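You operate a simulated robot arm through the tools that you are given. There is no shell and no other tool.

Carry out the task below with a simulated robot arm. There is one attempt and no reset: what you move stays moved.

JOB
Stir the glue, paint the test strip with it and wipe the smear off the tile.
Fine: use the wooden stick and the white pad, and put both back. A coat counts when it lies all over at full strength: go over it till it gets no stronger. What is to be rubbed or washed off counts as gone when no trace of it is left.

The check looks at the end state, three seconds after you hand in, the way a careful person would. Anything else that was tipped, shoved, dropped, spilled or broken makes it a failure.

ROBOT AND FRAMES
A 6-joint arm with a two-finger gripper, fixed in place. Base frame: the origin is at the foot of the arm, x ahead of it, y to its left, z up; the work surface is at about z = 0. Readings come in cm, degrees, newtons and seconds.
With the tool pointing down near the work surface it reaches from about 18 to 48 cm from the base axis. Its first joint turns from -66.0 to 66.0 degrees. Payload 1.76 kg.
The TCP is the grasp point between the finger pads, 2.9 cm short of the fingertips. In the tool frame z runs along the fingers and y along their closing line. The gripper opens to 8.2 cm; its body begins 5.8 cm behind the TCP.
Orientation is that of the tool frame in the base frame, as a unit quaternion [w, x, y, z]. With the fingers straight down and closing along the base's y, the tool's x points along the base's -x, its y along +y and its z along -z.

CONTROLS
- The arm moves only by the tool step_arm. Its argument "plan" is a list of rows, each a list of 7 numbers: the shift along the tool's x, y, z in units of 40 mm (1.0 is 40 mm), then the turn, a rotation vector about the tool's x, y, z in units of 4 degrees (1.0 is 4 degrees), then the finger opening in cm, from 0 to 8.2. In form: [[tx, ty, tz, ax, ay, az, claw], ...]. A call has 1 to 20 rows; each row shifts and turns the commanded pose from where the row before left it, along the tool's axes as they then stand. A call with a number of a shift or a turn outside -1 to 1 is refused whole. Each row takes 0.2 s and may step no farther than 5 cm and 8.6 degrees from the row before; otherwise, or with a gripper value out of range, the whole call is refused. A pose out of reach is approached as far as the arm can. The call stops where the force on the tool passes 50 N (or 10 N more than at its start, if that is more) or the arm is blocked; 0.2 s more then pass. Each finger travels about 20.35 cm/s and halts on what it meets, pressing with about 34 N; the grip force reading is that of the motor and also rises with nothing between the fingers. The clock runs only during rows and for 0.2 s after the last one: add rows that do not move to give the fingers time. It gives the time, the measured TCP pose, the force on the tool (base axes), the opening and the grip force at its end, in the units of the frame above (readings bear some noise), with the torque about the TCP (base axes, N m) and any sound that the robot's microphone picked up.
- Cameras (640 x 400 px; columns grow to the right, rows downward): "scene" is fixed at [1.47, 32.11, 40.72]; the picture's right is [-0.98, -0.20, 0.00], its down [-0.14, 0.71, -0.69] and it looks along [0.14, -0.68, -0.72] (base axes); focal length 214 px, centre (320, 200). "wrist" rides on the gripper at [7.9, 0.4, -8.9] in the tool frame; the picture's right is [-0.05, 1.00, 0.00], its down [-0.71, -0.04, -0.71] and it looks along [-0.71, -0.04, 0.71] (tool axes); focal length 256 px, centre (320, 200). There is no depth. A picture from a camera that has moved, and an enlarged one, comes with that camera's place and axes in the base frame and with its lens.
- grab_frame(camera): a new picture of that camera. It takes no simulated time.
- zoom(camera, box): a new picture of the part [left, top, right, bottom] of that camera's present view, enlarged. It takes no simulated time.
- job_done(): hands the job in; it is judged then, once.

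Places have to be worked out from the pictures, the camera data and where the tool is seen. Open the gripper and draw the arm clear of the work before you hand the job in, unless the task says otherwise.

The tools are called after "Emit:" by a JSON object that holds its "name" and its "arguments". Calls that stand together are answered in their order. step_arm: Moves the arm, as the interface text tells. Its arguments: {"type":"object","properties":{"plan":{"type":"array","items":{"type":"array","items":{"type":"number"}}}},"required":["plan"]} The other tools are called the same way: grab_frame (camera) takes a picture; zoom (camera, box) takes an enlarged picture of a part of a camera's view; job_done () hands the job in.

At the start:

```text
clock: 0.0
position: [23.16, 7.59, 32.72]
orientation: [0.0, 0.0, 1.0, 0.0]
wrist_force: [-0.7, 0.7, 0.1]
ft_torque: [0.01, -0.05, 0.0]
finger_gap: 8.19
grip_force: 0.0
```

scene: 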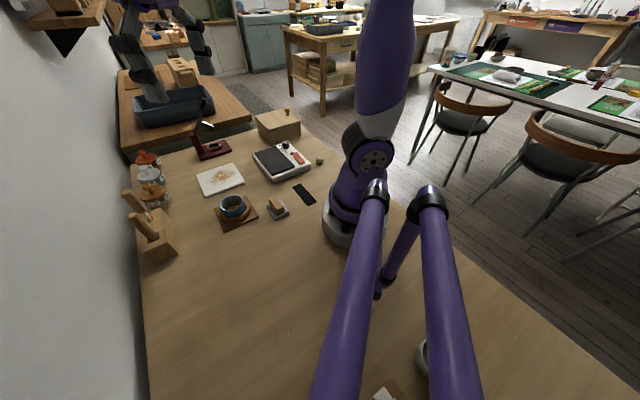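
wrist: 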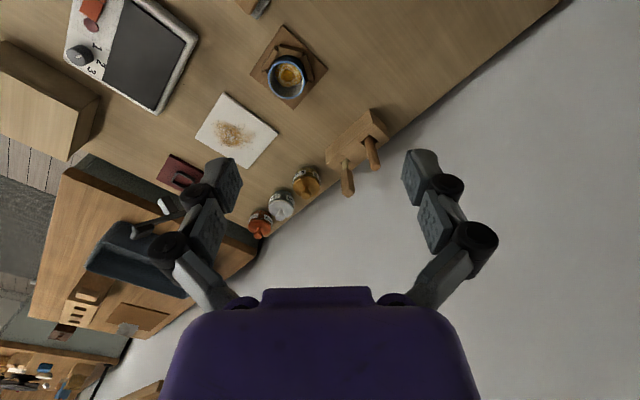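

I start by looking more closely at the scene before moving anything.

Emit:
{"name": "zoom", "arguments": {"camera": "scene", "box": [110, 90, 340, 270]}}

Emit:
{"name": "zoom", "arguments": {"camera": "wrist", "box": [140, 0, 420, 220]}}

Emit:
{"name": "zoom", "arguments": {"camera": "scene", "box": [300, 300, 500, 400]}}

```text
2.22 times, centred on (225, 180) of scene
camera zoom: at [1.47, 32.11, 40.72], right [-0.98, -0.2, 0.0], down [-0.14, 0.71, -0.69], along [0.14, -0.68, -0.72], focal length 477 px, centre (531, 244)
```

zoom: 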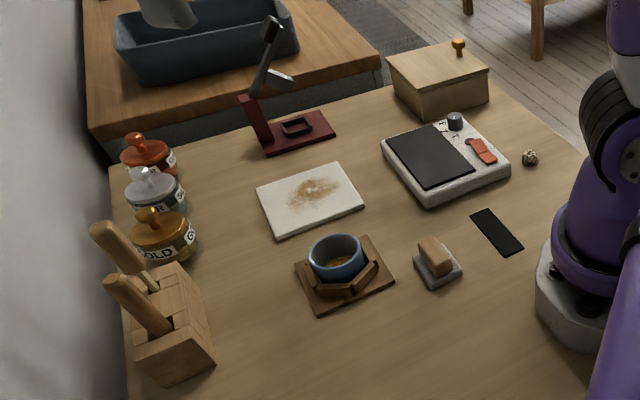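

```text
1.82 times, centred on (280, 110) of wrist
camera zoom: at [15.17, 7.98, 41.66], right [0.05, 1.0, 0.0], down [0.71, -0.04, 0.71], along [0.71, -0.04, -0.71], focal length 465 px, centre (393, 364)
```

zoom: 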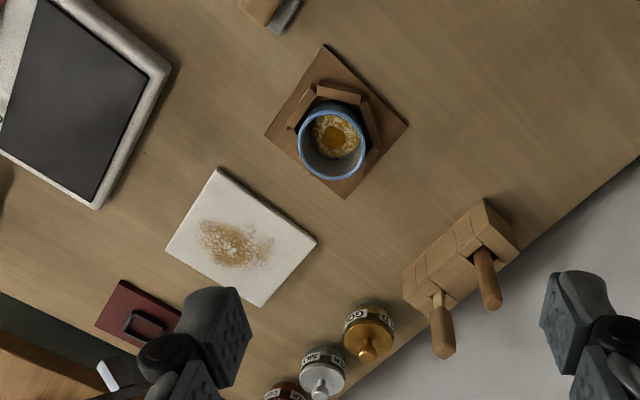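

```text
3.20 times, centred on (400, 350) of scene
camera zoom: at [1.47, 32.11, 40.72], right [-0.98, -0.2, 0.0], down [-0.14, 0.71, -0.69], along [0.14, -0.68, -0.72], focal length 686 px, centre (64, -280)
```

zoom: 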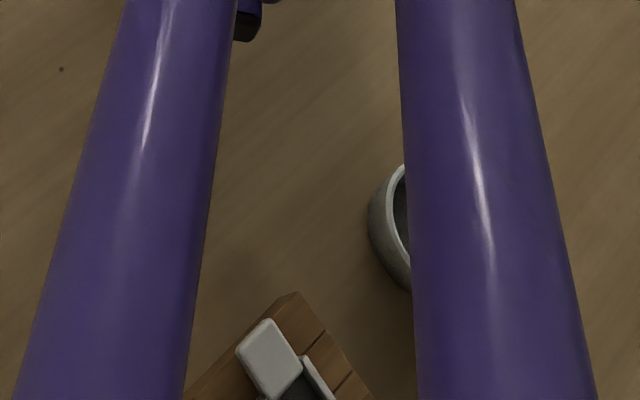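

The tile, the glue cup and the stick block are in the forward area, and something white lies near the scene camera's bottom edge. I turn the tool about its vertical axis to the left so the wrist camera can survey that side.

Emit:
{"name": "step_arm", "arguments": {"plan": [[0, 0, 0, 0, 0, -1, 8.2], [0, 0, 0, 0, 0, -1, 8.2], [0, 0, 0, 0, 0, -1, 8.2], [0, 0, 0, 0, 0, -1, 8.2], [0, 0, 0, 0, 0, -1, 8.2], [0, 0, 0, 0, 0, -1, 8.2], [0, 0, 0, 0, 0, -1, 8.2], [0, 0, 0, 0, 0, -1, 8.2], [0, 0, 0, 0, 0, -1, 8.2], [0, 0, 0, 0, 0, -1, 8.2], [0, 0, 0, 0, 0, -1, 8.2], [0, 0, 0, 0, 0, -1, 8.2], [0, 0, 0, 0, 0, -1, 8.2], [0, 0, 0, 0, 0, -1, 8.2], [0, 0, 0, 0, 0, -1, 8.2], [0, 0, 0, 0, 0, -1, 8.2]]}}

Emit:
{"name": "grab_frame", "arguments": {"camera": "wrist"}}

Emit:
{"name": "grab_frame", "arguments": {"camera": "scene"}}

```text
clock: 3.4
position: [23.1, 7.69, 32.69]
orientation: [0.0, -0.531, 0.847, 0.0]
wrist_force: [0.1, 0.5, -0.4]
ft_torque: [0.05, 0.0, -0.03]
finger_gap: 8.19
grip_force: 0.0
```

```text
taken
camera wrist: at [19.25, 0.6, 41.7], right [-0.87, 0.48, 0.0], down [0.34, 0.62, 0.71], along [0.34, 0.62, -0.71], focal length 256 px, centre (320, 200)
```

wrist: 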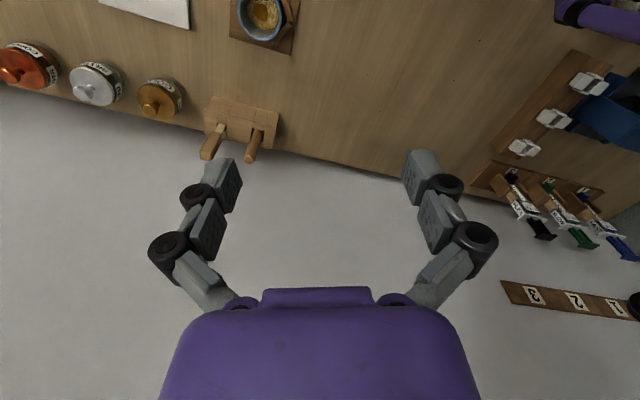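

```text
taken
```

scene: 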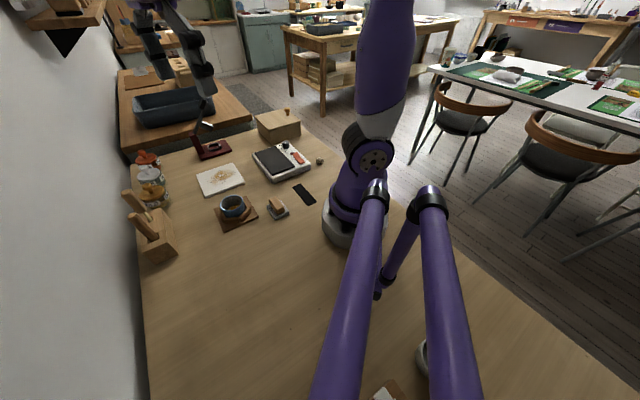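

The left side shows a wooden board with white pieces and a blue thing near the purple stand; I zoom into both that and the stick block.

Emit:
{"name": "zoom", "arguments": {"camera": "wrist", "box": [460, 0, 640, 340]}}

Emit:
{"name": "zoom", "arguments": {"camera": "wrist", "box": [180, 0, 320, 170]}}

```text
1.18 times, centred on (550, 170) of wrist
camera zoom: at [19.25, 0.6, 41.7], right [-0.87, 0.48, 0.0], down [0.34, 0.62, 0.71], along [0.34, 0.62, -0.71], focal length 301 px, centre (49, 235)
```

zoom: 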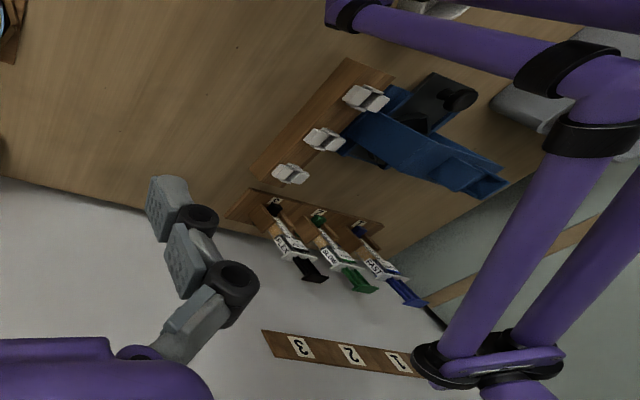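

```text
2.35 times, centred on (250, 85) of wrist
camera zoom: at [19.25, 0.6, 41.7], right [-0.87, 0.48, 0.0], down [0.34, 0.62, 0.71], along [0.34, 0.62, -0.71], focal length 602 px, centre (485, 471)
```

zoom: 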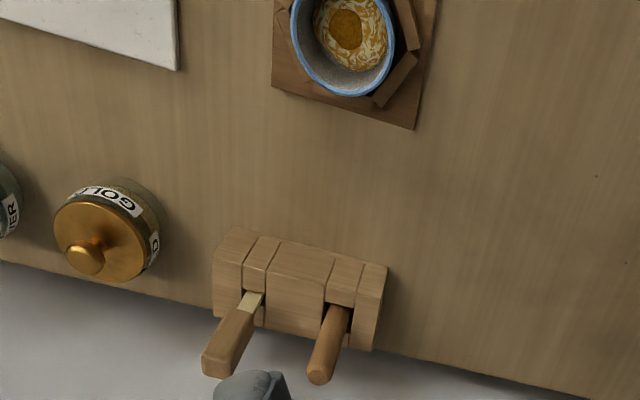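

The stick block has a flat-bladed tool and a round wooden one. Now I swing the view to the right to survey the other side.

Emit:
{"name": "step_arm", "arguments": {"plan": [[0, 0, 0, 0, 0, 1, 8.2], [0, 0, 0, 0, 0, 1, 8.2], [0, 0, 0, 0, 0, 1, 8.2], [0, 0, 0, 0, 0, 1, 8.2], [0, 0, 0, 0, 0, 1, 8.2], [0, 0, 0, 0, 0, 1, 8.2], [0, 0, 0, 0, 0, 1, 8.2], [0, 0, 0, 0, 0, 1, 8.2], [0, 0, 0, 0, 0, 1, 8.2], [0, 0, 0, 0, 0, 1, 8.2], [0, 0, 0, 0, 0, 1, 8.2], [0, 0, 0, 0, 0, 1, 8.2], [0, 0, 0, 0, 0, 1, 8.2], [0, 0, 0, 0, 0, 1, 8.2], [0, 0, 0, 0, 0, 1, 8.2], [0, 0, 0, 0, 0, 1, 8.2]]}}

Emit:
{"name": "step_arm", "arguments": {"plan": [[0, 0, 0, 0, 0, 1, 8.2], [0, 0, 0, 0, 0, 1, 8.2], [0, 0, 0, 0, 0, 1, 8.2], [0, 0, 0, 0, 0, 1, 8.2], [0, 0, 0, 0, 0, 1, 8.2], [0, 0, 0, 0, 0, 1, 8.2], [0, 0, 0, 0, 0, 1, 8.2], [0, 0, 0, 0, 0, 1, 8.2], [0, 0, 0, 0, 0, 1, 8.2], [0, 0, 0, 0, 0, 1, 8.2], [0, 0, 0, 0, 0, 1, 8.2], [0, 0, 0, 0, 0, 1, 8.2], [0, 0, 0, 0, 0, 1, 8.2], [0, 0, 0, 0, 0, 1, 8.2]]}}

Emit:
{"name": "grab_frame", "arguments": {"camera": "wrist"}}

```text
clock: 6.8
position: [23.07, 7.67, 32.72]
orientation: [0.0, 0.0, 1.0, 0.0]
wrist_force: [0.3, 0.4, 0.6]
ft_torque: [0.02, -0.01, 0.04]
finger_gap: 8.21
grip_force: 0.0
```

```text
clock: 9.8
position: [23.06, 7.66, 32.85]
orientation: [0.0, 0.471, 0.882, 0.0]
wrist_force: [0.5, 0.0, -0.1]
ft_torque: [0.01, 0.01, -0.03]
finger_gap: 8.21
grip_force: 0.0
```

```text
taken
camera wrist: at [19.0, 14.39, 41.69], right [0.86, 0.51, 0.0], down [0.36, -0.61, 0.71], along [0.36, -0.61, -0.71], focal length 256 px, centre (320, 200)
```

wrist: 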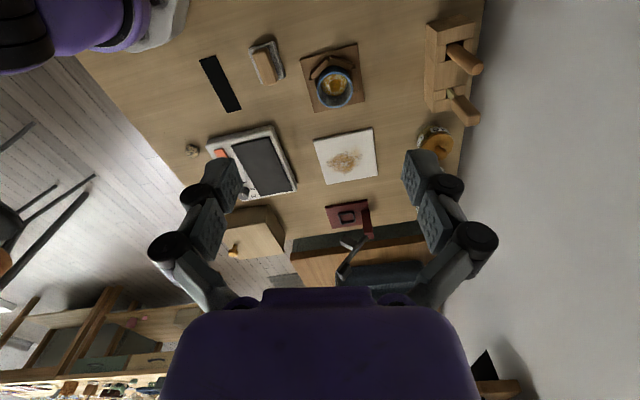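

Emit:
{"name": "zoom", "arguments": {"camera": "wrist", "box": [180, 20, 400, 190]}}

Emit:
{"name": "zoom", "arguments": {"camera": "wrist", "box": [190, 30, 300, 120]}}

Emit:
{"name": "zoom", "arguments": {"camera": "wrist", "box": [290, 110, 400, 280]}}

Emit:
{"name": "zoom", "arguments": {"camera": "wrist", "box": [390, 0, 500, 150]}}

```text
2.35 times, centred on (290, 105) of wrist
camera zoom: at [19.0, 14.39, 41.69], right [0.86, 0.51, 0.0], down [0.36, -0.61, 0.71], along [0.36, -0.61, -0.71], focal length 602 px, centre (391, 424)
```

zoom: 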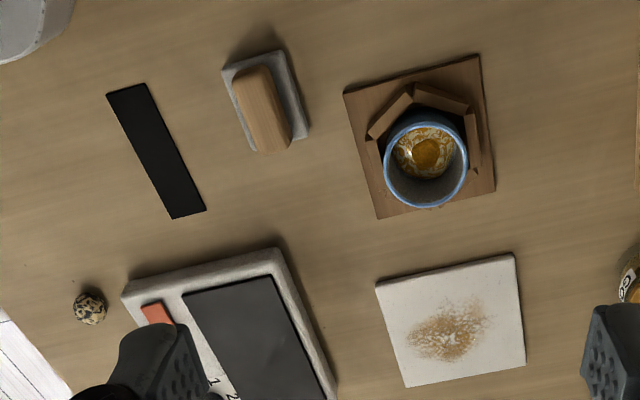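

```text
4.44 times, centred on (245, 75) of wrist
camera zoom: at [19.0, 14.39, 41.69], right [0.86, 0.51, 0.0], down [0.36, -0.61, 0.71], along [0.36, -0.61, -0.71], focal length 1138 px, centre (653, 756)
```

zoom: 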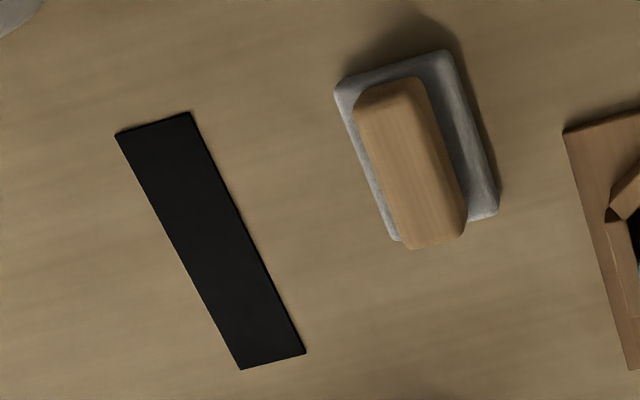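

```text
2.35 times, centred on (345, 195) of wrist
camera zoom: at [19.0, 14.39, 41.69], right [0.86, 0.51, 0.0], down [0.36, -0.61, 0.71], along [0.36, -0.61, -0.71], focal length 602 px, centre (261, 212)
```

zoom: 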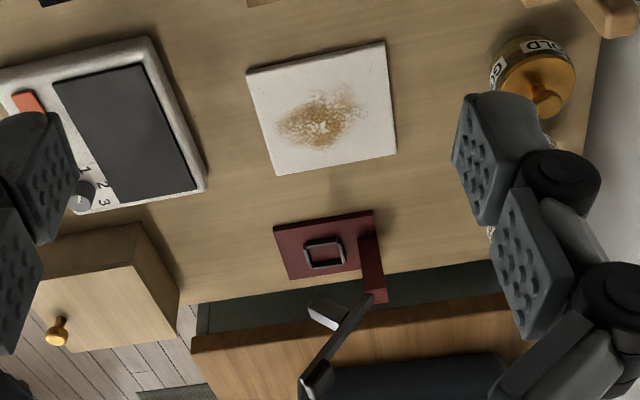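

```text
2.67 times, centred on (445, 75) of wrist
camera zoom: at [19.0, 14.39, 41.69], right [0.86, 0.51, 0.0], down [0.36, -0.61, 0.71], along [0.36, -0.61, -0.71], focal length 683 px, centre (-13, 533)
```

zoom: 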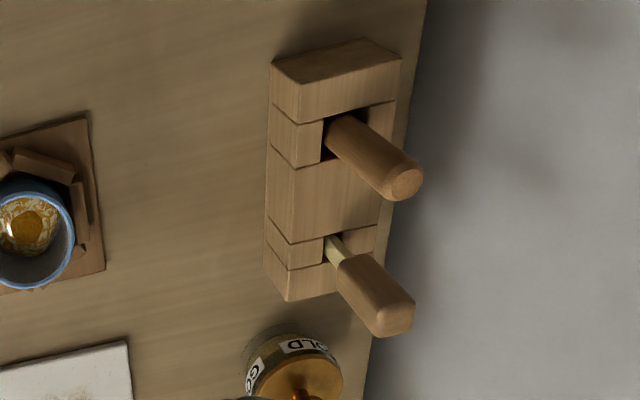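

The layout is clear: black strip near (14,-8), pad with wooden grip near (18.8,-0.4), cup near (28.9,2.4), tile near (38.5,-8.5), stick block near (39,13.5). I bring the yaw back and move in toward the stick block for a closer look.

Emit:
{"name": "step_arm", "arguments": {"plan": [[0, 0, 0, 0, 0, -1, 8.2], [0, 0, 0, 0, 0, -1, 8.2], [0, 0, 0, 0, 0, -1, 8.2], [0, 0, 0, 0, 0, -1, 8.2], [0, 0, 0, 0, 0, -1, 8.2], [0, 0, 0, 0, 0, -1, 8.2], [0, 0, 0, 0, 0, -1, 8.2], [0, 0, 0, 0, 0, -1, 8.2], [0, 0, 0, 0, 0, -1, 8.2], [0, 0, 0, 0, 0, -1, 8.2], [0, 0, 0, 0, 0, -1, 8.2], [0, 0, 0, 0, 0, -1, 8.2], [0, 0, 0, 0, 0, -1, 8.2], [0, 0, 0, 0, 0, -1, 8.2], [-0.2, 0.29, 0.4, 0, 0, 0, 8.2], [-0.2, 0.29, 0.4, 0, 0, 0, 8.2], [-0.2, 0.29, 0.4, 0, 0, 0, 8.2], [-0.2, 0.29, 0.4, 0, 0, 0, 8.2], [-0.2, 0.29, 0.4, 0, 0, 0, 8.2]]}}

Emit:
{"name": "grab_frame", "arguments": {"camera": "wrist"}}

Emit:
{"name": "zoom", "arguments": {"camera": "scene", "box": [110, 140, 200, 280]}}

```text
clock: 13.8
position: [27.17, 13.21, 24.73]
orientation: [0.0, 0.0, 1.0, 0.001]
wrist_force: [-0.1, 0.3, -0.1]
ft_torque: [0.0, -0.01, 0.0]
finger_gap: 8.2
grip_force: 0.0
```

```text
taken
camera wrist: at [19.24, 13.73, 33.65], right [0.05, 1.0, 0.0], down [0.71, -0.04, 0.71], along [0.71, -0.04, -0.71], focal length 256 px, centre (320, 200)
```

wrist: 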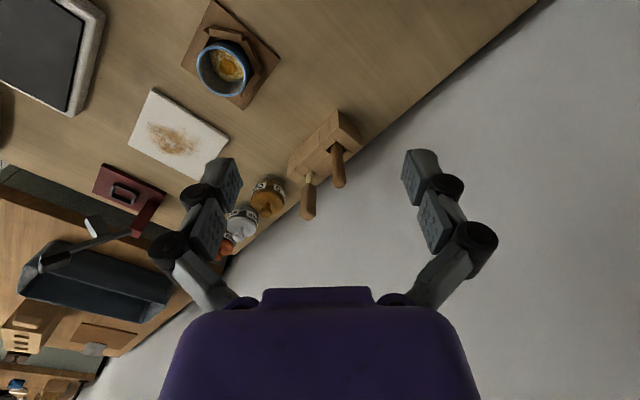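

```text
2.86 times, centred on (155, 210) of scene
camera zoom: at [1.47, 32.11, 40.72], right [-0.98, -0.2, 0.0], down [-0.14, 0.71, -0.69], along [0.14, -0.68, -0.72], focal length 613 px, centre (791, 171)
```

zoom: 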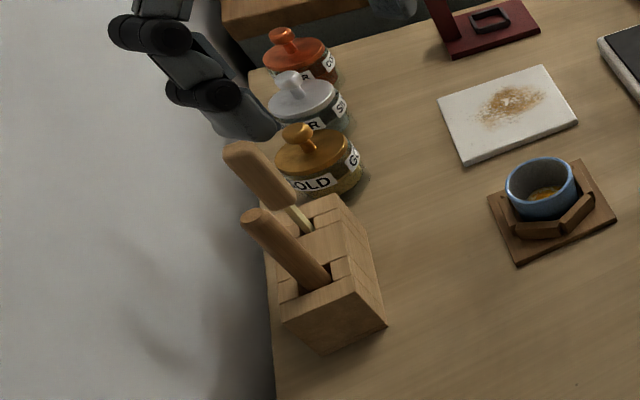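

I zoom in on the block to see which of the two tools is the plain wooden stick.

Emit:
{"name": "zoom", "arguments": {"camera": "wrist", "box": [270, 95, 380, 230]}}

Emit:
{"name": "zoom", "arguments": {"camera": "scene", "box": [110, 180, 180, 270]}}

```text
2.96 times, centred on (325, 162) of wrist
camera zoom: at [19.24, 13.73, 33.65], right [0.05, 1.0, 0.0], down [0.71, -0.04, 0.71], along [0.71, -0.04, -0.71], focal length 758 px, centre (305, 311)
```

zoom: 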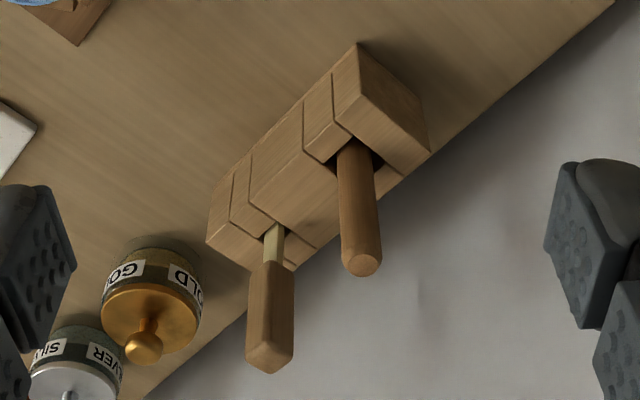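

```text
4.44 times, centred on (145, 225) of scene
camera zoom: at [1.47, 32.11, 40.72], right [-0.98, -0.2, 0.0], down [-0.14, 0.71, -0.69], along [0.14, -0.68, -0.72], focal length 953 px, centre (1098, 89)
```

zoom: 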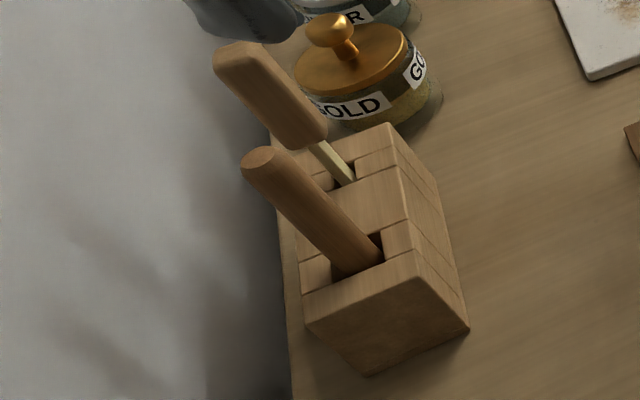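

The round plain-wood rod looks to be the stick: its top is near (39.0, 15.0, 11.4), and the wall runs about 5 cm beyond it. I turn the tool 45° so the fingers will close parallel to the wall, and move to a look-in pose above and in front of it.

Emit:
{"name": "step_arm", "arguments": {"plan": [[0, 0, 0, 0, 0, -1, 8.2], [0, 0, 0, 0, 0, -1, 8.2], [0, 0, 0, 0, 0, -1, 8.2], [0, 0, 0, 0, 0, -1, 7], [0, 0, 0, 0, 0, -1, 6], [0, 0, 0, 0, 0, -1, 5], [0, 0, 0, 0, 0, -1, 4], [0, 0, 0, 0, 0, -1, 4], [0, 0, 0, 0, 0, -1, 4], [0, 0, 0, 0, 0, -1, 4], [0, 0, 0, 0, 0, -1, 4], [0, 0, 0, 0, 0, -0.25, 4], [-0.268, -0.354, 0.285, 0, 0, 0, 4], [-0.268, -0.354, 0.285, 0, 0, 0, 4], [-0.268, -0.354, 0.285, 0, 0, 0, 4], [-0.268, -0.354, 0.285, 0, 0, 0, 4], [-0.268, -0.354, 0.285, 0, 0, 0, 4]]}}

Emit:
{"name": "grab_frame", "arguments": {"camera": "wrist"}}

Emit:
{"name": "grab_frame", "arguments": {"camera": "scene"}}

```text
clock: 17.4
position: [35.85, 12.22, 19.04]
orientation: [-0.001, -0.383, 0.924, 0.0]
wrist_force: [0.1, 0.2, 0.6]
ft_torque: [0.0, 0.03, -0.02]
finger_gap: 4.01
grip_force: 0.0
```

```text
taken
camera wrist: at [30.01, 6.79, 28.05], right [-0.67, 0.74, 0.0], down [0.53, 0.47, 0.71], along [0.53, 0.47, -0.71], focal length 256 px, centre (320, 200)
```

wrist: 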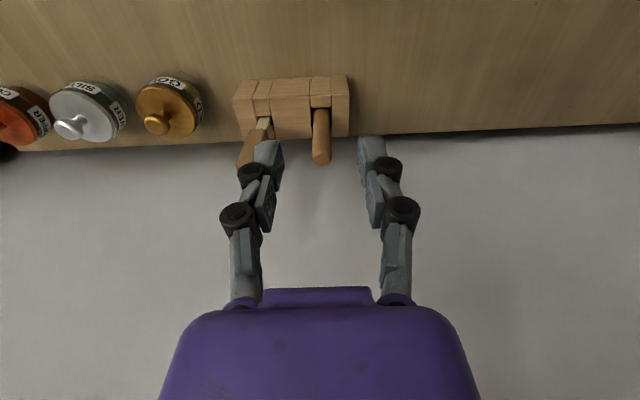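

```text
taken
```

scene: 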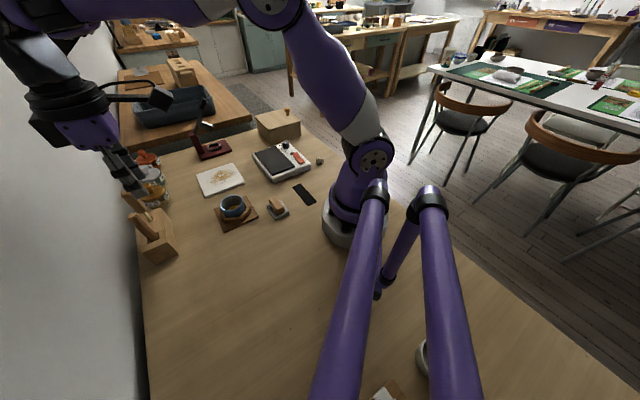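

The gripper stays clear of the wall. I zoom in on the stick from both cameras to place it precisely.

Emit:
{"name": "zoom", "arguments": {"camera": "wrist", "box": [220, 60, 380, 180]}}

Emit:
{"name": "zoom", "arguments": {"camera": "scene", "box": [90, 140, 190, 270]}}

```text
3.33 times, centred on (300, 120) of wrist
camera zoom: at [30.01, 6.79, 28.05], right [-0.67, 0.74, 0.0], down [0.53, 0.47, 0.71], along [0.53, 0.47, -0.71], focal length 853 px, centre (387, 467)
```

zoom: 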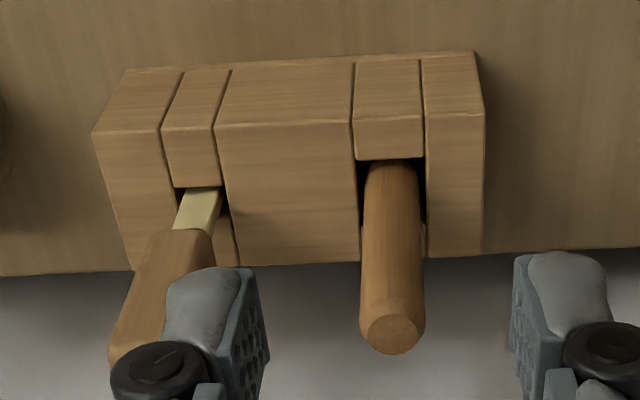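

```text
3.08 times, centred on (140, 205) of scene
camera zoom: at [1.47, 32.11, 40.72], right [-0.98, -0.2, 0.0], down [-0.14, 0.71, -0.69], along [0.14, -0.68, -0.72], focal length 660 px, centre (874, 185)
```

zoom: 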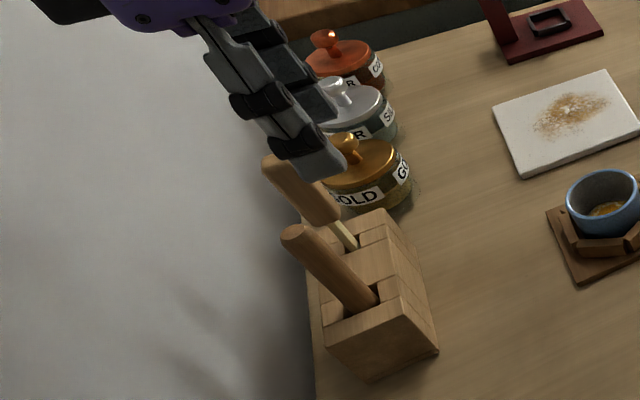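

The stick is vertical with its axis at about (39.0, 15.05). I move over it with the fingers opened to 2.8 cm and stop with the fingertips around its top to check alignment.

Emit:
{"name": "step_arm", "arguments": {"plan": [[-0.35, -0.02, 0, 0, 0, 0, 2.8], [-0.35, -0.02, 0, 0, 0, 0, 2.8], [-0.357, -0.0165, 0, 0, 0, 0, 2.8], [0, 0, 0, 0, 0, 0, 2.8], [0, 0, 0.3, 0, 0, 0, 2.8], [0, 0, 0.3, 0, 0, 0, 2.8], [0, 0, 0.3, 0, 0, 0, 2.8], [0, 0, 0.3, 0, 0, 0, 2.8], [0, 0, 0, 0, 0, 0, 2.8]]}}

Emit:
{"name": "grab_frame", "arguments": {"camera": "wrist"}}

Emit:
{"name": "zoom", "arguments": {"camera": "scene", "box": [80, 120, 190, 270]}}

```text
clock: 19.4
position: [38.96, 14.98, 14.68]
orientation: [-0.001, -0.383, 0.924, -0.001]
wrist_force: [0.4, -0.9, 0.3]
ft_torque: [0.03, 0.02, 0.0]
finger_gap: 2.81
grip_force: 0.1
```

```text
taken
camera wrist: at [33.11, 9.63, 23.47], right [-0.67, 0.74, 0.0], down [0.53, 0.47, 0.71], along [0.53, 0.47, -0.71], focal length 256 px, centre (320, 200)
```

wrist: 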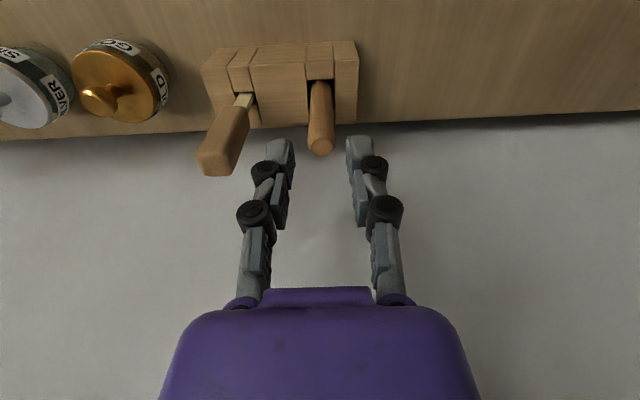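

```text
2.67 times, centred on (135, 195) of scene
camera zoom: at [1.47, 32.11, 40.72], right [-0.98, -0.2, 0.0], down [-0.14, 0.71, -0.69], along [0.14, -0.68, -0.72], focal length 572 px, centre (813, 213)
```

zoom: 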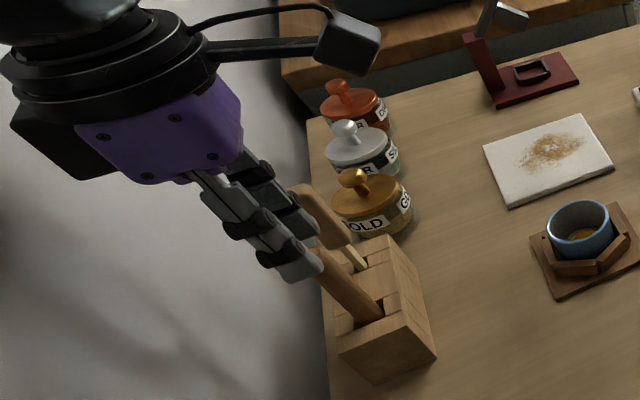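

The stick's top sits centred between the fingers. I descend to TCP z ≈ 9.3 and then close on it.

Emit:
{"name": "step_arm", "arguments": {"plan": [[0, 0, 0.269, 0, 0, 0, 2.8], [0, 0, 0.269, 0, 0, 0, 2.8], [0, 0, 0.269, 0, 0, 0, 2.8], [0, 0, 0.269, 0, 0, 0, 2.8], [0, 0, 0.269, 0, 0, 0, 2.8], [0, 0, 0, 0, 0, 0, 2.8]]}}

Emit:
{"name": "zoom", "arguments": {"camera": "wrist", "box": [200, 20, 440, 220]}}

Emit:
{"name": "zoom", "arguments": {"camera": "scene", "box": [80, 120, 190, 270]}}

```text
clock: 20.8
position: [39.13, 14.99, 8.96]
orientation: [0.0, -0.382, 0.924, 0.0]
wrist_force: [0.3, -1.1, -0.5]
ft_torque: [-0.03, 0.01, -0.01]
finger_gap: 2.83
grip_force: 0.1
```

```text
2.00 times, centred on (320, 120) of wrist
camera zoom: at [33.18, 9.7, 17.84], right [-0.67, 0.74, 0.0], down [0.53, 0.47, 0.71], along [0.53, 0.47, -0.71], focal length 512 px, centre (320, 360)
```

zoom: 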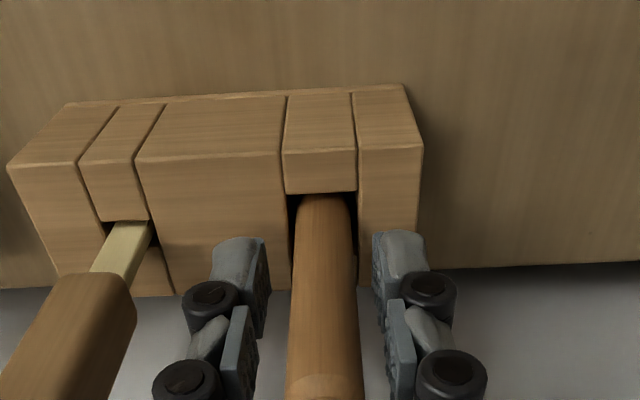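

```text
2.67 times, centred on (135, 195) of scene
camera zoom: at [1.47, 32.11, 40.72], right [-0.98, -0.2, 0.0], down [-0.14, 0.71, -0.69], along [0.14, -0.68, -0.72], focal length 572 px, centre (813, 213)
```

zoom: 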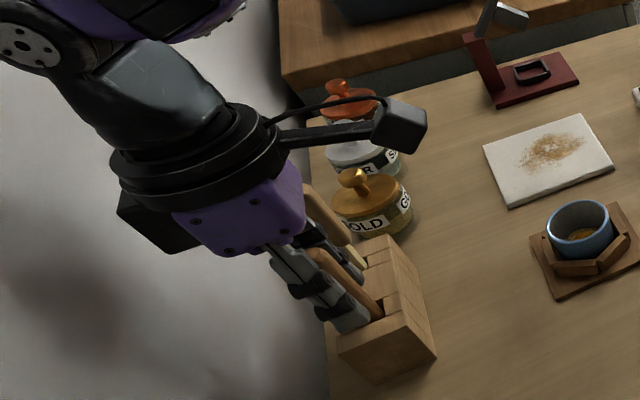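

The stick is between the fingers at TCP z ≈ 9.0 with no contact force. I close the fingers on it now.

Emit:
{"name": "step_arm", "arguments": {"plan": [[0, 0, 0, 0, 0, 0, 2.2], [0, 0, 0, 0, 0, 0, 1.8], [0, 0, 0, 0, 0, 0, 1.4], [0, 0, 0, 0, 0, 0, 0.8], [0, 0, 0, 0, 0, 0, 0], [0, 0, 0, 0, 0, 0, 0]]}}

Emit:
{"name": "zoom", "arguments": {"camera": "wrist", "box": [200, 20, 440, 220]}}

```text
clock: 22.2
position: [39.1, 15.09, 8.97]
orientation: [0.0, -0.383, 0.924, 0.0]
wrist_force: [0.1, 0.2, -1.1]
ft_torque: [-0.01, -0.01, 0.02]
finger_gap: 1.42
grip_force: 34.2
```

```text
2.00 times, centred on (320, 120) of wrist
camera zoom: at [33.19, 9.7, 17.86], right [-0.67, 0.74, 0.0], down [0.53, 0.47, 0.71], along [0.53, 0.47, -0.71], focal length 512 px, centre (320, 360)
```

zoom: 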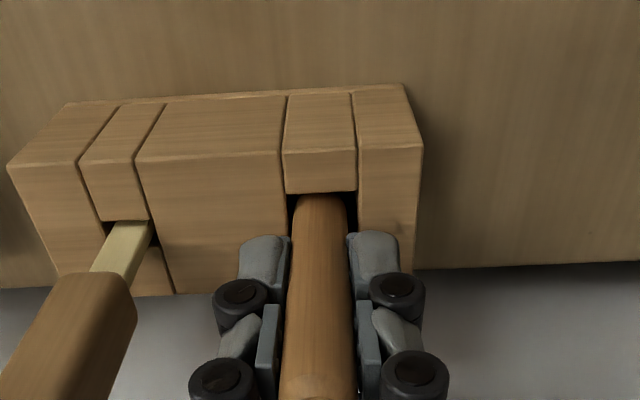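

The fingers hold at 1.42 cm with 34 N. I lift straight up, keeping the grip closed, and then look at the whole stick.

Emit:
{"name": "step_arm", "arguments": {"plan": [[0, 0, -0.15, 0, 0, 0, 0], [0, 0, -0.25, 0, 0, 0, 0], [0, 0, -0.3, 0, 0, 0, 0], [0, 0, -0.3, 0, 0, 0, 0], [0, 0, -0.3, 0, 0, 0, 0], [0, 0, -0.3, 0, 0, 0, 0], [0, 0, -0.3, 0, 0, 0, 0], [0, 0, -0.3, 0, 0, 0, 0], [0, 0, -0.3, 0, 0, 0, 0], [0, 0, -0.3, 0, 0, 0, 0], [0, 0, 0, 0, 0, 0, 0]]}}

Emit:
{"name": "grab_frame", "arguments": {"camera": "wrist"}}

Emit:
{"name": "zoom", "arguments": {"camera": "scene", "box": [60, 80, 200, 270]}}

```text
clock: 24.6
position: [39.04, 14.95, 20.13]
orientation: [0.0, -0.383, 0.924, -0.001]
wrist_force: [-0.4, 0.3, -0.6]
ft_torque: [0.03, 0.01, -0.02]
finger_gap: 1.4
grip_force: 34.5
```

```text
taken
camera wrist: at [33.13, 9.62, 29.01], right [-0.67, 0.74, 0.0], down [0.53, 0.47, 0.71], along [0.53, 0.47, -0.71], focal length 256 px, centre (320, 200)
```

wrist: 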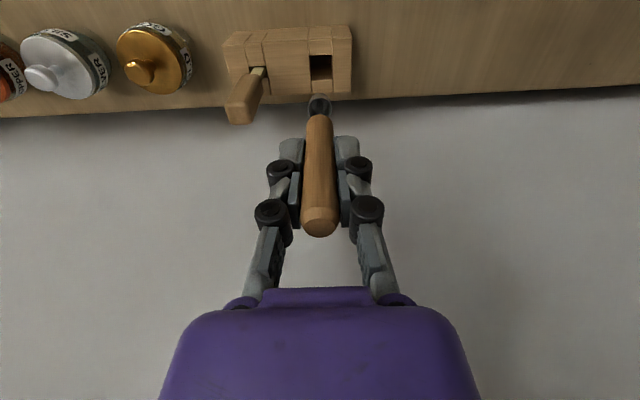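

```text
2.11 times, centred on (130, 175) of scene
camera zoom: at [1.47, 32.11, 40.72], right [-0.98, -0.2, 0.0], down [-0.14, 0.71, -0.69], along [0.14, -0.68, -0.72], focal length 452 px, centre (720, 253)
```

zoom: 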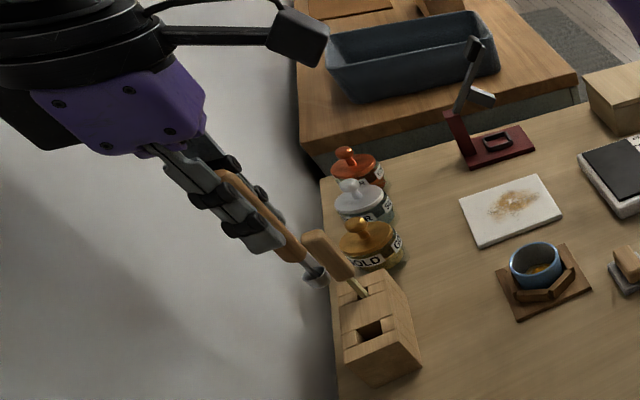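

There is something grey at the lower end of this rod. I zoom in on it to see what tool this really is.

Emit:
{"name": "zoom", "arguments": {"camera": "wrist", "box": [220, 20, 420, 150]}}

Emit:
{"name": "zoom", "arguments": {"camera": "scene", "box": [100, 150, 170, 230]}}

```text
3.08 times, centred on (320, 85) of wrist
camera zoom: at [33.13, 9.62, 29.01], right [-0.67, 0.74, 0.0], down [0.53, 0.47, 0.71], along [0.53, 0.47, -0.71], focal length 788 px, centre (320, 554)
```

zoom: 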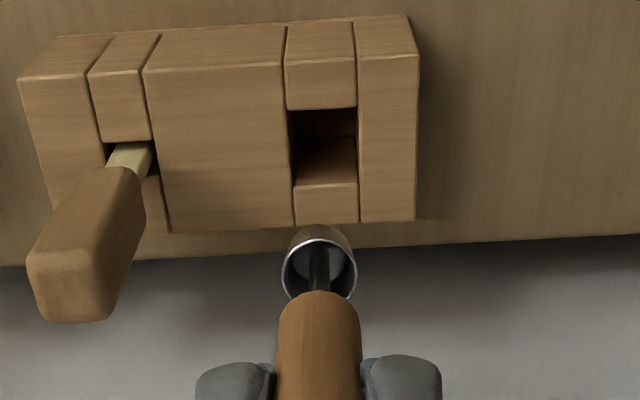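

```text
5.00 times, centred on (135, 190) of scene
camera zoom: at [1.47, 32.11, 40.72], right [-0.98, -0.2, 0.0], down [-0.14, 0.71, -0.69], along [0.14, -0.68, -0.72], focal length 1072 px, centre (1245, 250)
```

zoom: 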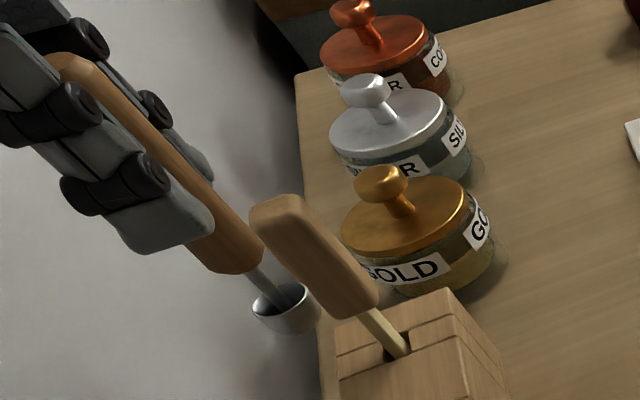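

This rod turns out to be a small metal scoop, so the wooden stick must be the flat pale one in the other slot. I lower the scoop straight back down along the same path into its slot.

Emit:
{"name": "step_arm", "arguments": {"plan": [[0, 0, 0.3, 0, 0, 0, 0], [0, 0, 0.3, 0, 0, 0, 0], [0, 0, 0.3, 0, 0, 0, 0], [0, 0, 0.2, 0, 0, 0, 0], [0, 0, 0, 0, 0, 0, 0]]}}

Emit:
{"name": "zoom", "arguments": {"camera": "wrist", "box": [220, 20, 420, 150]}}

Emit:
{"name": "zoom", "arguments": {"camera": "scene", "box": [100, 160, 190, 270]}}

```text
clock: 25.8
position: [39.13, 14.8, 15.55]
orientation: [0.001, -0.382, 0.924, 0.0]
wrist_force: [0.0, 0.1, -0.4]
ft_torque: [-0.03, -0.02, 0.01]
finger_gap: 1.4
grip_force: 33.8
```

```text
3.08 times, centred on (320, 85) of wrist
camera zoom: at [33.21, 9.56, 24.51], right [-0.67, 0.74, 0.0], down [0.53, 0.47, 0.71], along [0.53, 0.47, -0.71], focal length 788 px, centre (320, 554)
```

zoom: 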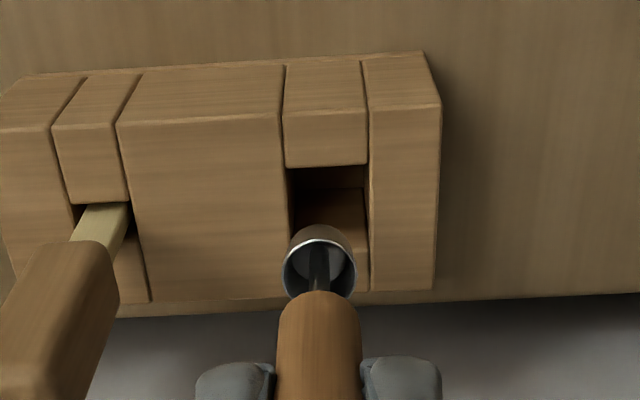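

```text
3.64 times, centred on (145, 215) of scene
camera zoom: at [1.47, 32.11, 40.72], right [-0.98, -0.2, 0.0], down [-0.14, 0.71, -0.69], along [0.14, -0.68, -0.72], focal length 780 px, centre (956, 146)
```

zoom: 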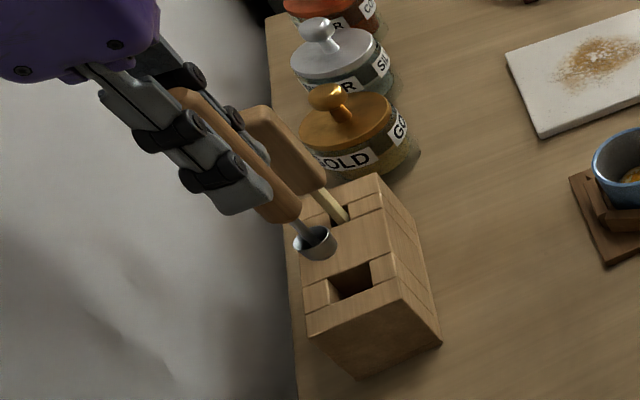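

Alignment with the slot looks right. I continue lowering in small steps and watch the force.

Emit:
{"name": "step_arm", "arguments": {"plan": [[0, 0, 0.15, 0, 0, 0, 0], [0, 0, 0.15, 0, 0, 0, 0], [0, 0, 0.15, 0, 0, 0, 0], [0, 0, 0.15, 0, 0, 0, 0], [0, 0, 0, 0, 0, 0, 0]]}}

Emit:
{"name": "zoom", "arguments": {"camera": "wrist", "box": [220, 20, 420, 150]}}

Emit:
{"name": "zoom", "arguments": {"camera": "scene", "box": [100, 160, 190, 270]}}

```text
clock: 27.0
position: [39.04, 14.88, 13.13]
orientation: [0.0, -0.383, 0.924, 0.0]
wrist_force: [-0.9, -0.2, -0.3]
ft_torque: [-0.01, 0.0, 0.01]
finger_gap: 1.4
grip_force: 34.0
```

```text
3.08 times, centred on (320, 85) of wrist
camera zoom: at [33.19, 9.54, 22.12], right [-0.67, 0.74, 0.0], down [0.53, 0.47, 0.71], along [0.53, 0.47, -0.71], focal length 788 px, centre (320, 554)
```

zoom: 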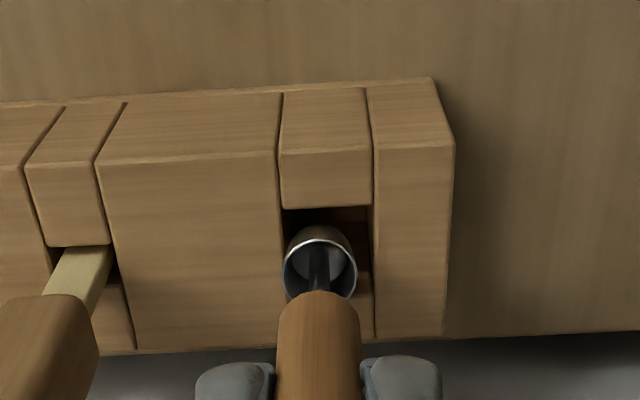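

```text
3.64 times, centred on (145, 215) of scene
camera zoom: at [1.47, 32.11, 40.72], right [-0.98, -0.2, 0.0], down [-0.14, 0.71, -0.69], along [0.14, -0.68, -0.72], focal length 780 px, centre (956, 146)
```

zoom: 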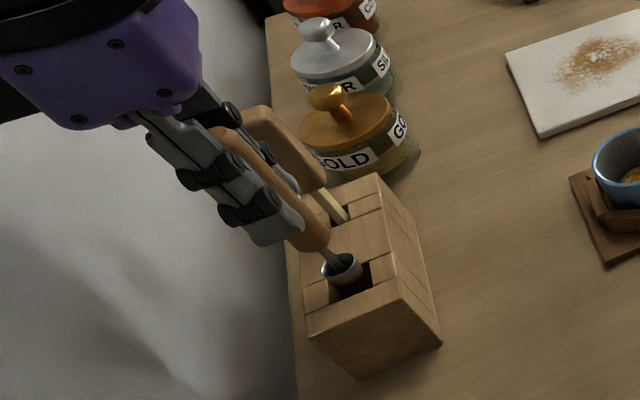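

The scoop bowl is just entering its slot, centred. I keep lowering gently to its original depth.

Emit:
{"name": "step_arm", "arguments": {"plan": [[0, 0, 0.15, 0, 0, 0, 0], [0, 0, 0.15, 0, 0, 0, 0], [0, 0, 0.15, 0, 0, 0, 0], [0, 0, 0.15, 0, 0, 0, 0], [0, 0, 0.15, 0, 0, 0, 0], [0, 0, 0.15, 0, 0, 0, 0], [0, 0, 0.13, 0, 0, 0, 0], [0, 0, 0, 0, 0, 0, 0]]}}

Emit:
{"name": "zoom", "arguments": {"camera": "wrist", "box": [200, 20, 440, 220]}}

Emit:
{"name": "zoom", "arguments": {"camera": "scene", "box": [80, 120, 190, 270]}}

```text
clock: 28.8
position: [39.08, 14.86, 8.95]
orientation: [0.0, -0.383, 0.924, 0.0]
wrist_force: [-0.5, 1.5, -0.1]
ft_torque: [0.07, 0.03, -0.02]
finger_gap: 1.42
grip_force: 34.4
```

```text
2.00 times, centred on (320, 120) of wrist
camera zoom: at [33.16, 9.5, 17.96], right [-0.67, 0.74, 0.0], down [0.53, 0.47, 0.71], along [0.53, 0.47, -0.71], focal length 512 px, centre (320, 360)
```

zoom: 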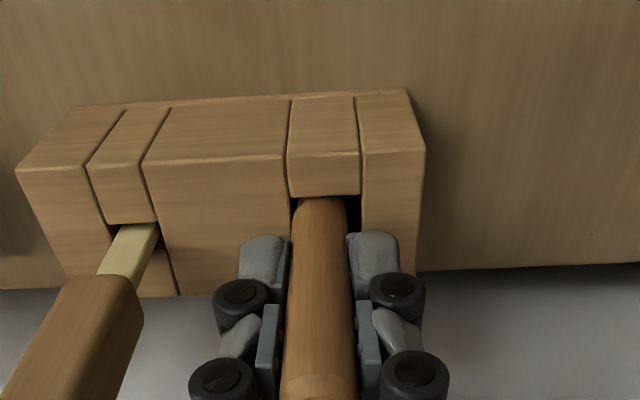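

```text
2.67 times, centred on (135, 195) of scene
camera zoom: at [1.47, 32.11, 40.72], right [-0.98, -0.2, 0.0], down [-0.14, 0.71, -0.69], along [0.14, -0.68, -0.72], focal length 572 px, centre (813, 213)
```

zoom: 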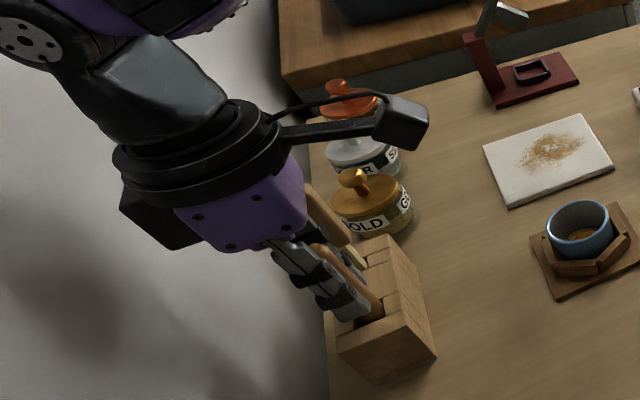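

The scoop is back at its original height with nearly no force. I release it by opening to 2.8 cm and check that it stays.

Emit:
{"name": "step_arm", "arguments": {"plan": [[0, 0, 0, 0, 0, 0, 1.6], [0, 0, 0, 0, 0, 0, 2.0], [0, 0, 0, 0, 0, 0, 2.8], [0, 0, 0, 0, 0, 0, 2.8]]}}

Emit:
{"name": "zoom", "arguments": {"camera": "wrist", "box": [200, 20, 440, 220]}}

```text
clock: 29.8
position: [39.09, 14.84, 9.04]
orientation: [0.0, -0.382, 0.924, 0.0]
wrist_force: [-0.2, 0.0, -0.5]
ft_torque: [0.03, -0.01, 0.0]
finger_gap: 2.77
grip_force: 0.1
```

```text
2.00 times, centred on (320, 120) of wrist
camera zoom: at [33.16, 9.5, 17.97], right [-0.67, 0.74, 0.0], down [0.53, 0.47, 0.71], along [0.53, 0.47, -0.71], focal length 512 px, centre (320, 360)
```

zoom: 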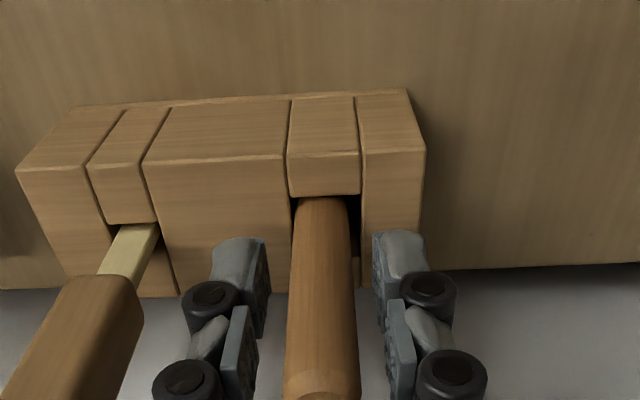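

The scoop stands as before. I rise straight up clear of it and then shift over toward the flat stick to look at it.

Emit:
{"name": "step_arm", "arguments": {"plan": [[0, 0, -0.3, 0, 0, 0, 2.8], [0, 0, -0.3, 0, 0, 0, 2.8], [0, 0, -0.3, 0, 0, 0, 2.8], [0, 0, -0.3, 0, 0, 0, 2.8], [0, 0, -0.3, 0, 0, 0, 2.8], [0, 0, -0.3, 0, 0, 0, 2.8], [0, 0, -0.3, 0, 0, 0, 2.8], [0, 0, -0.3, 0, 0, 0, 2.8], [0, 0, -0.3, 0, 0, 0, 2.8], [0.1, -0.3, 0, 0, 0, 0, 2.8], [0.1, -0.3, 0, 0, 0, 0, 2.8], [0.1, -0.3, 0, 0, 0, 0, 2.8], [0.1, -0.3, 0, 0, 0, 0, 2.8], [0.1, -0.17, 0, 0, 0, 0, 2.8], [0, 0, 0, 0, 0, 0, 2.8]]}}

Emit:
{"name": "grab_frame", "arguments": {"camera": "wrist"}}

Emit:
{"name": "zoom", "arguments": {"camera": "wrist", "box": [240, 20, 440, 150]}}

Emit:
{"name": "zoom", "arguments": {"camera": "scene", "box": [100, 160, 190, 270]}}

```text
clock: 33.0
position: [41.5, 9.65, 19.92]
orientation: [0.0, -0.383, 0.924, -0.001]
wrist_force: [0.1, 0.4, 0.6]
ft_torque: [-0.01, -0.01, 0.01]
finger_gap: 2.78
grip_force: 0.0
```

```text
taken
camera wrist: at [35.6, 4.36, 28.83], right [-0.67, 0.74, 0.0], down [0.53, 0.47, 0.71], along [0.53, 0.47, -0.71], focal length 256 px, centre (320, 200)
```

wrist: 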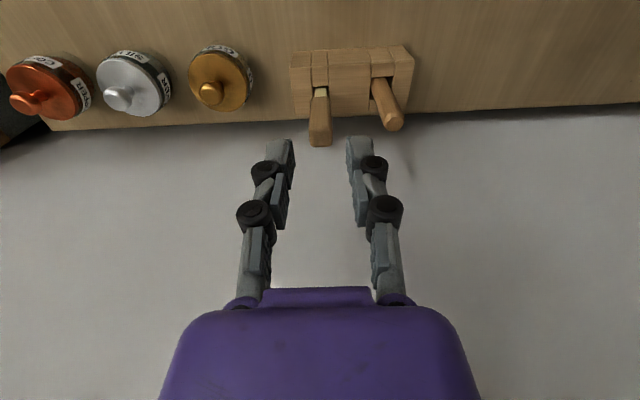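

```text
3.08 times, centred on (340, 85) of wrist
camera zoom: at [35.6, 4.36, 28.83], right [-0.67, 0.74, 0.0], down [0.53, 0.47, 0.71], along [0.53, 0.47, -0.71], focal length 788 px, centre (258, 554)
```

zoom: 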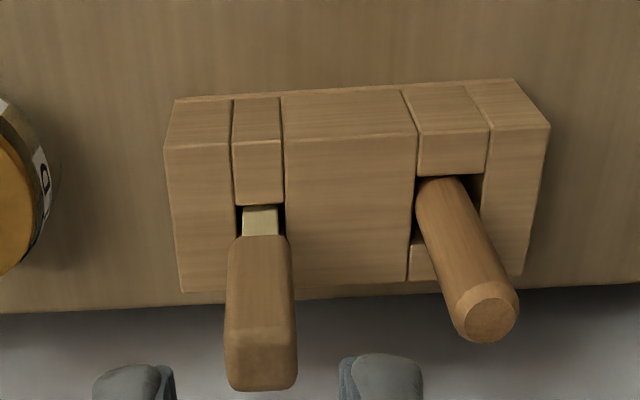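

```text
3.64 times, centred on (145, 215) of scene
camera zoom: at [1.47, 32.11, 40.72], right [-0.98, -0.2, 0.0], down [-0.14, 0.71, -0.69], along [0.14, -0.68, -0.72], focal length 780 px, centre (956, 146)
```

zoom: 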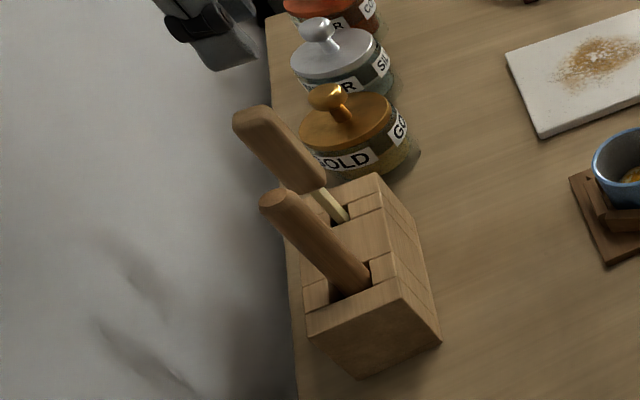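

The flat-bladed stick's handle top is at about (42.78, 10.97, 12.95), roughly 1.75 cm wide. I centre over it, then descend part way with the fingers open 3.2 cm and check.

Emit:
{"name": "step_arm", "arguments": {"plan": [[-0.23, 0, 0, 0, 0, 0, 3.2], [-0.23, 0.007, 0, 0, 0, 0, 3.2], [0, 0, 0, 0, 0, 0, 3.2], [0, 0, 0.3, 0, 0, 0, 3.2], [0, 0, 0.3, 0, 0, 0, 3.2], [0, 0, 0.3, 0, 0, 0, 3.2], [0, 0, 0.3, 0, 0, 0, 3.2], [0, 0, 0, 0, 0, 0, 3.2]]}}

Emit:
{"name": "zoom", "arguments": {"camera": "wrist", "box": [200, 20, 440, 220]}}

Emit:
{"name": "zoom", "arguments": {"camera": "scene", "box": [80, 120, 190, 270]}}

```text
clock: 34.8
position: [42.52, 11.03, 15.21]
orientation: [0.0, -0.382, 0.924, 0.0]
wrist_force: [-1.3, 0.2, 0.3]
ft_torque: [-0.01, 0.01, -0.03]
finger_gap: 3.16
grip_force: 0.1
```

```text
2.00 times, centred on (320, 120) of wrist
camera zoom: at [36.75, 5.75, 24.12], right [-0.67, 0.74, 0.0], down [0.53, 0.47, 0.71], along [0.53, 0.47, -0.71], focal length 512 px, centre (320, 360)
```

zoom: 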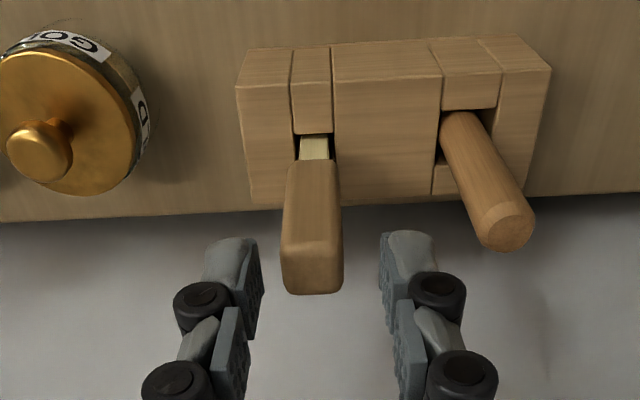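

```text
2.67 times, centred on (135, 195) of scene
camera zoom: at [1.47, 32.11, 40.72], right [-0.98, -0.2, 0.0], down [-0.14, 0.71, -0.69], along [0.14, -0.68, -0.72], focal length 572 px, centre (813, 213)
```

zoom: 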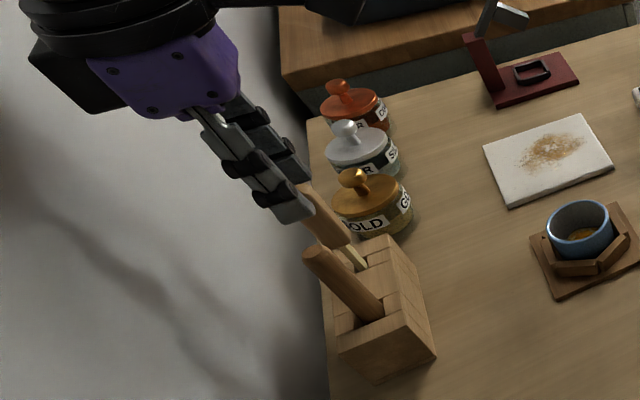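

The measured pose is about 0.25 cm off the handle axis (handle slightly left between the fingers). I correct that and descend to TCP z ≈ 10.6.

Emit:
{"name": "step_arm", "arguments": {"plan": [[-0.035, -0.055, 0, 0, 0, 0, 3.2], [0, 0, 0.23, 0, 0, 0, 3.2], [0, 0, 0.23, 0, 0, 0, 3.2], [0, 0, 0.23, 0, 0, 0, 3.2], [0, 0, 0.23, 0, 0, 0, 3.2], [0, 0, 0.23, 0, 0, 0, 3.2], [0, 0, 0, 0, 0, 0, 3.2]]}}

Emit:
{"name": "zoom", "arguments": {"camera": "wrist", "box": [200, 20, 440, 220]}}

Emit:
{"name": "zoom", "arguments": {"camera": "scene", "box": [80, 120, 190, 270]}}

```text
clock: 36.4
position: [43.1, 10.91, 10.7]
orientation: [0.001, -0.383, 0.924, -0.001]
wrist_force: [-0.4, 0.2, 0.4]
ft_torque: [-0.01, -0.01, -0.01]
finger_gap: 3.19
grip_force: 0.0
```

```text
2.00 times, centred on (320, 120) of wrist
camera zoom: at [37.2, 5.6, 19.53], right [-0.67, 0.74, 0.0], down [0.53, 0.47, 0.71], along [0.53, 0.47, -0.71], focal length 512 px, centre (320, 360)
```

zoom: 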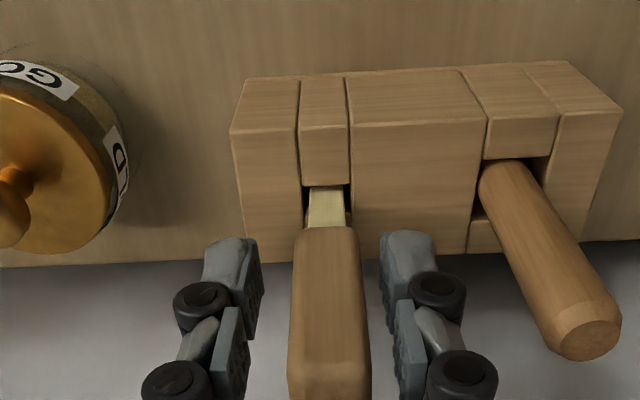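

```text
2.67 times, centred on (135, 195) of scene
camera zoom: at [1.47, 32.11, 40.72], right [-0.98, -0.2, 0.0], down [-0.14, 0.71, -0.69], along [0.14, -0.68, -0.72], focal length 572 px, centre (813, 213)
```

zoom: 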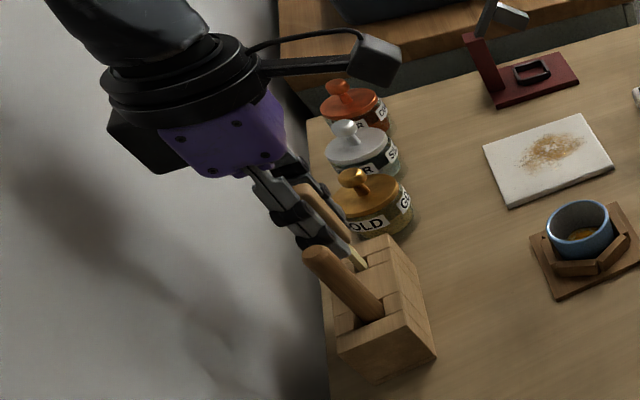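

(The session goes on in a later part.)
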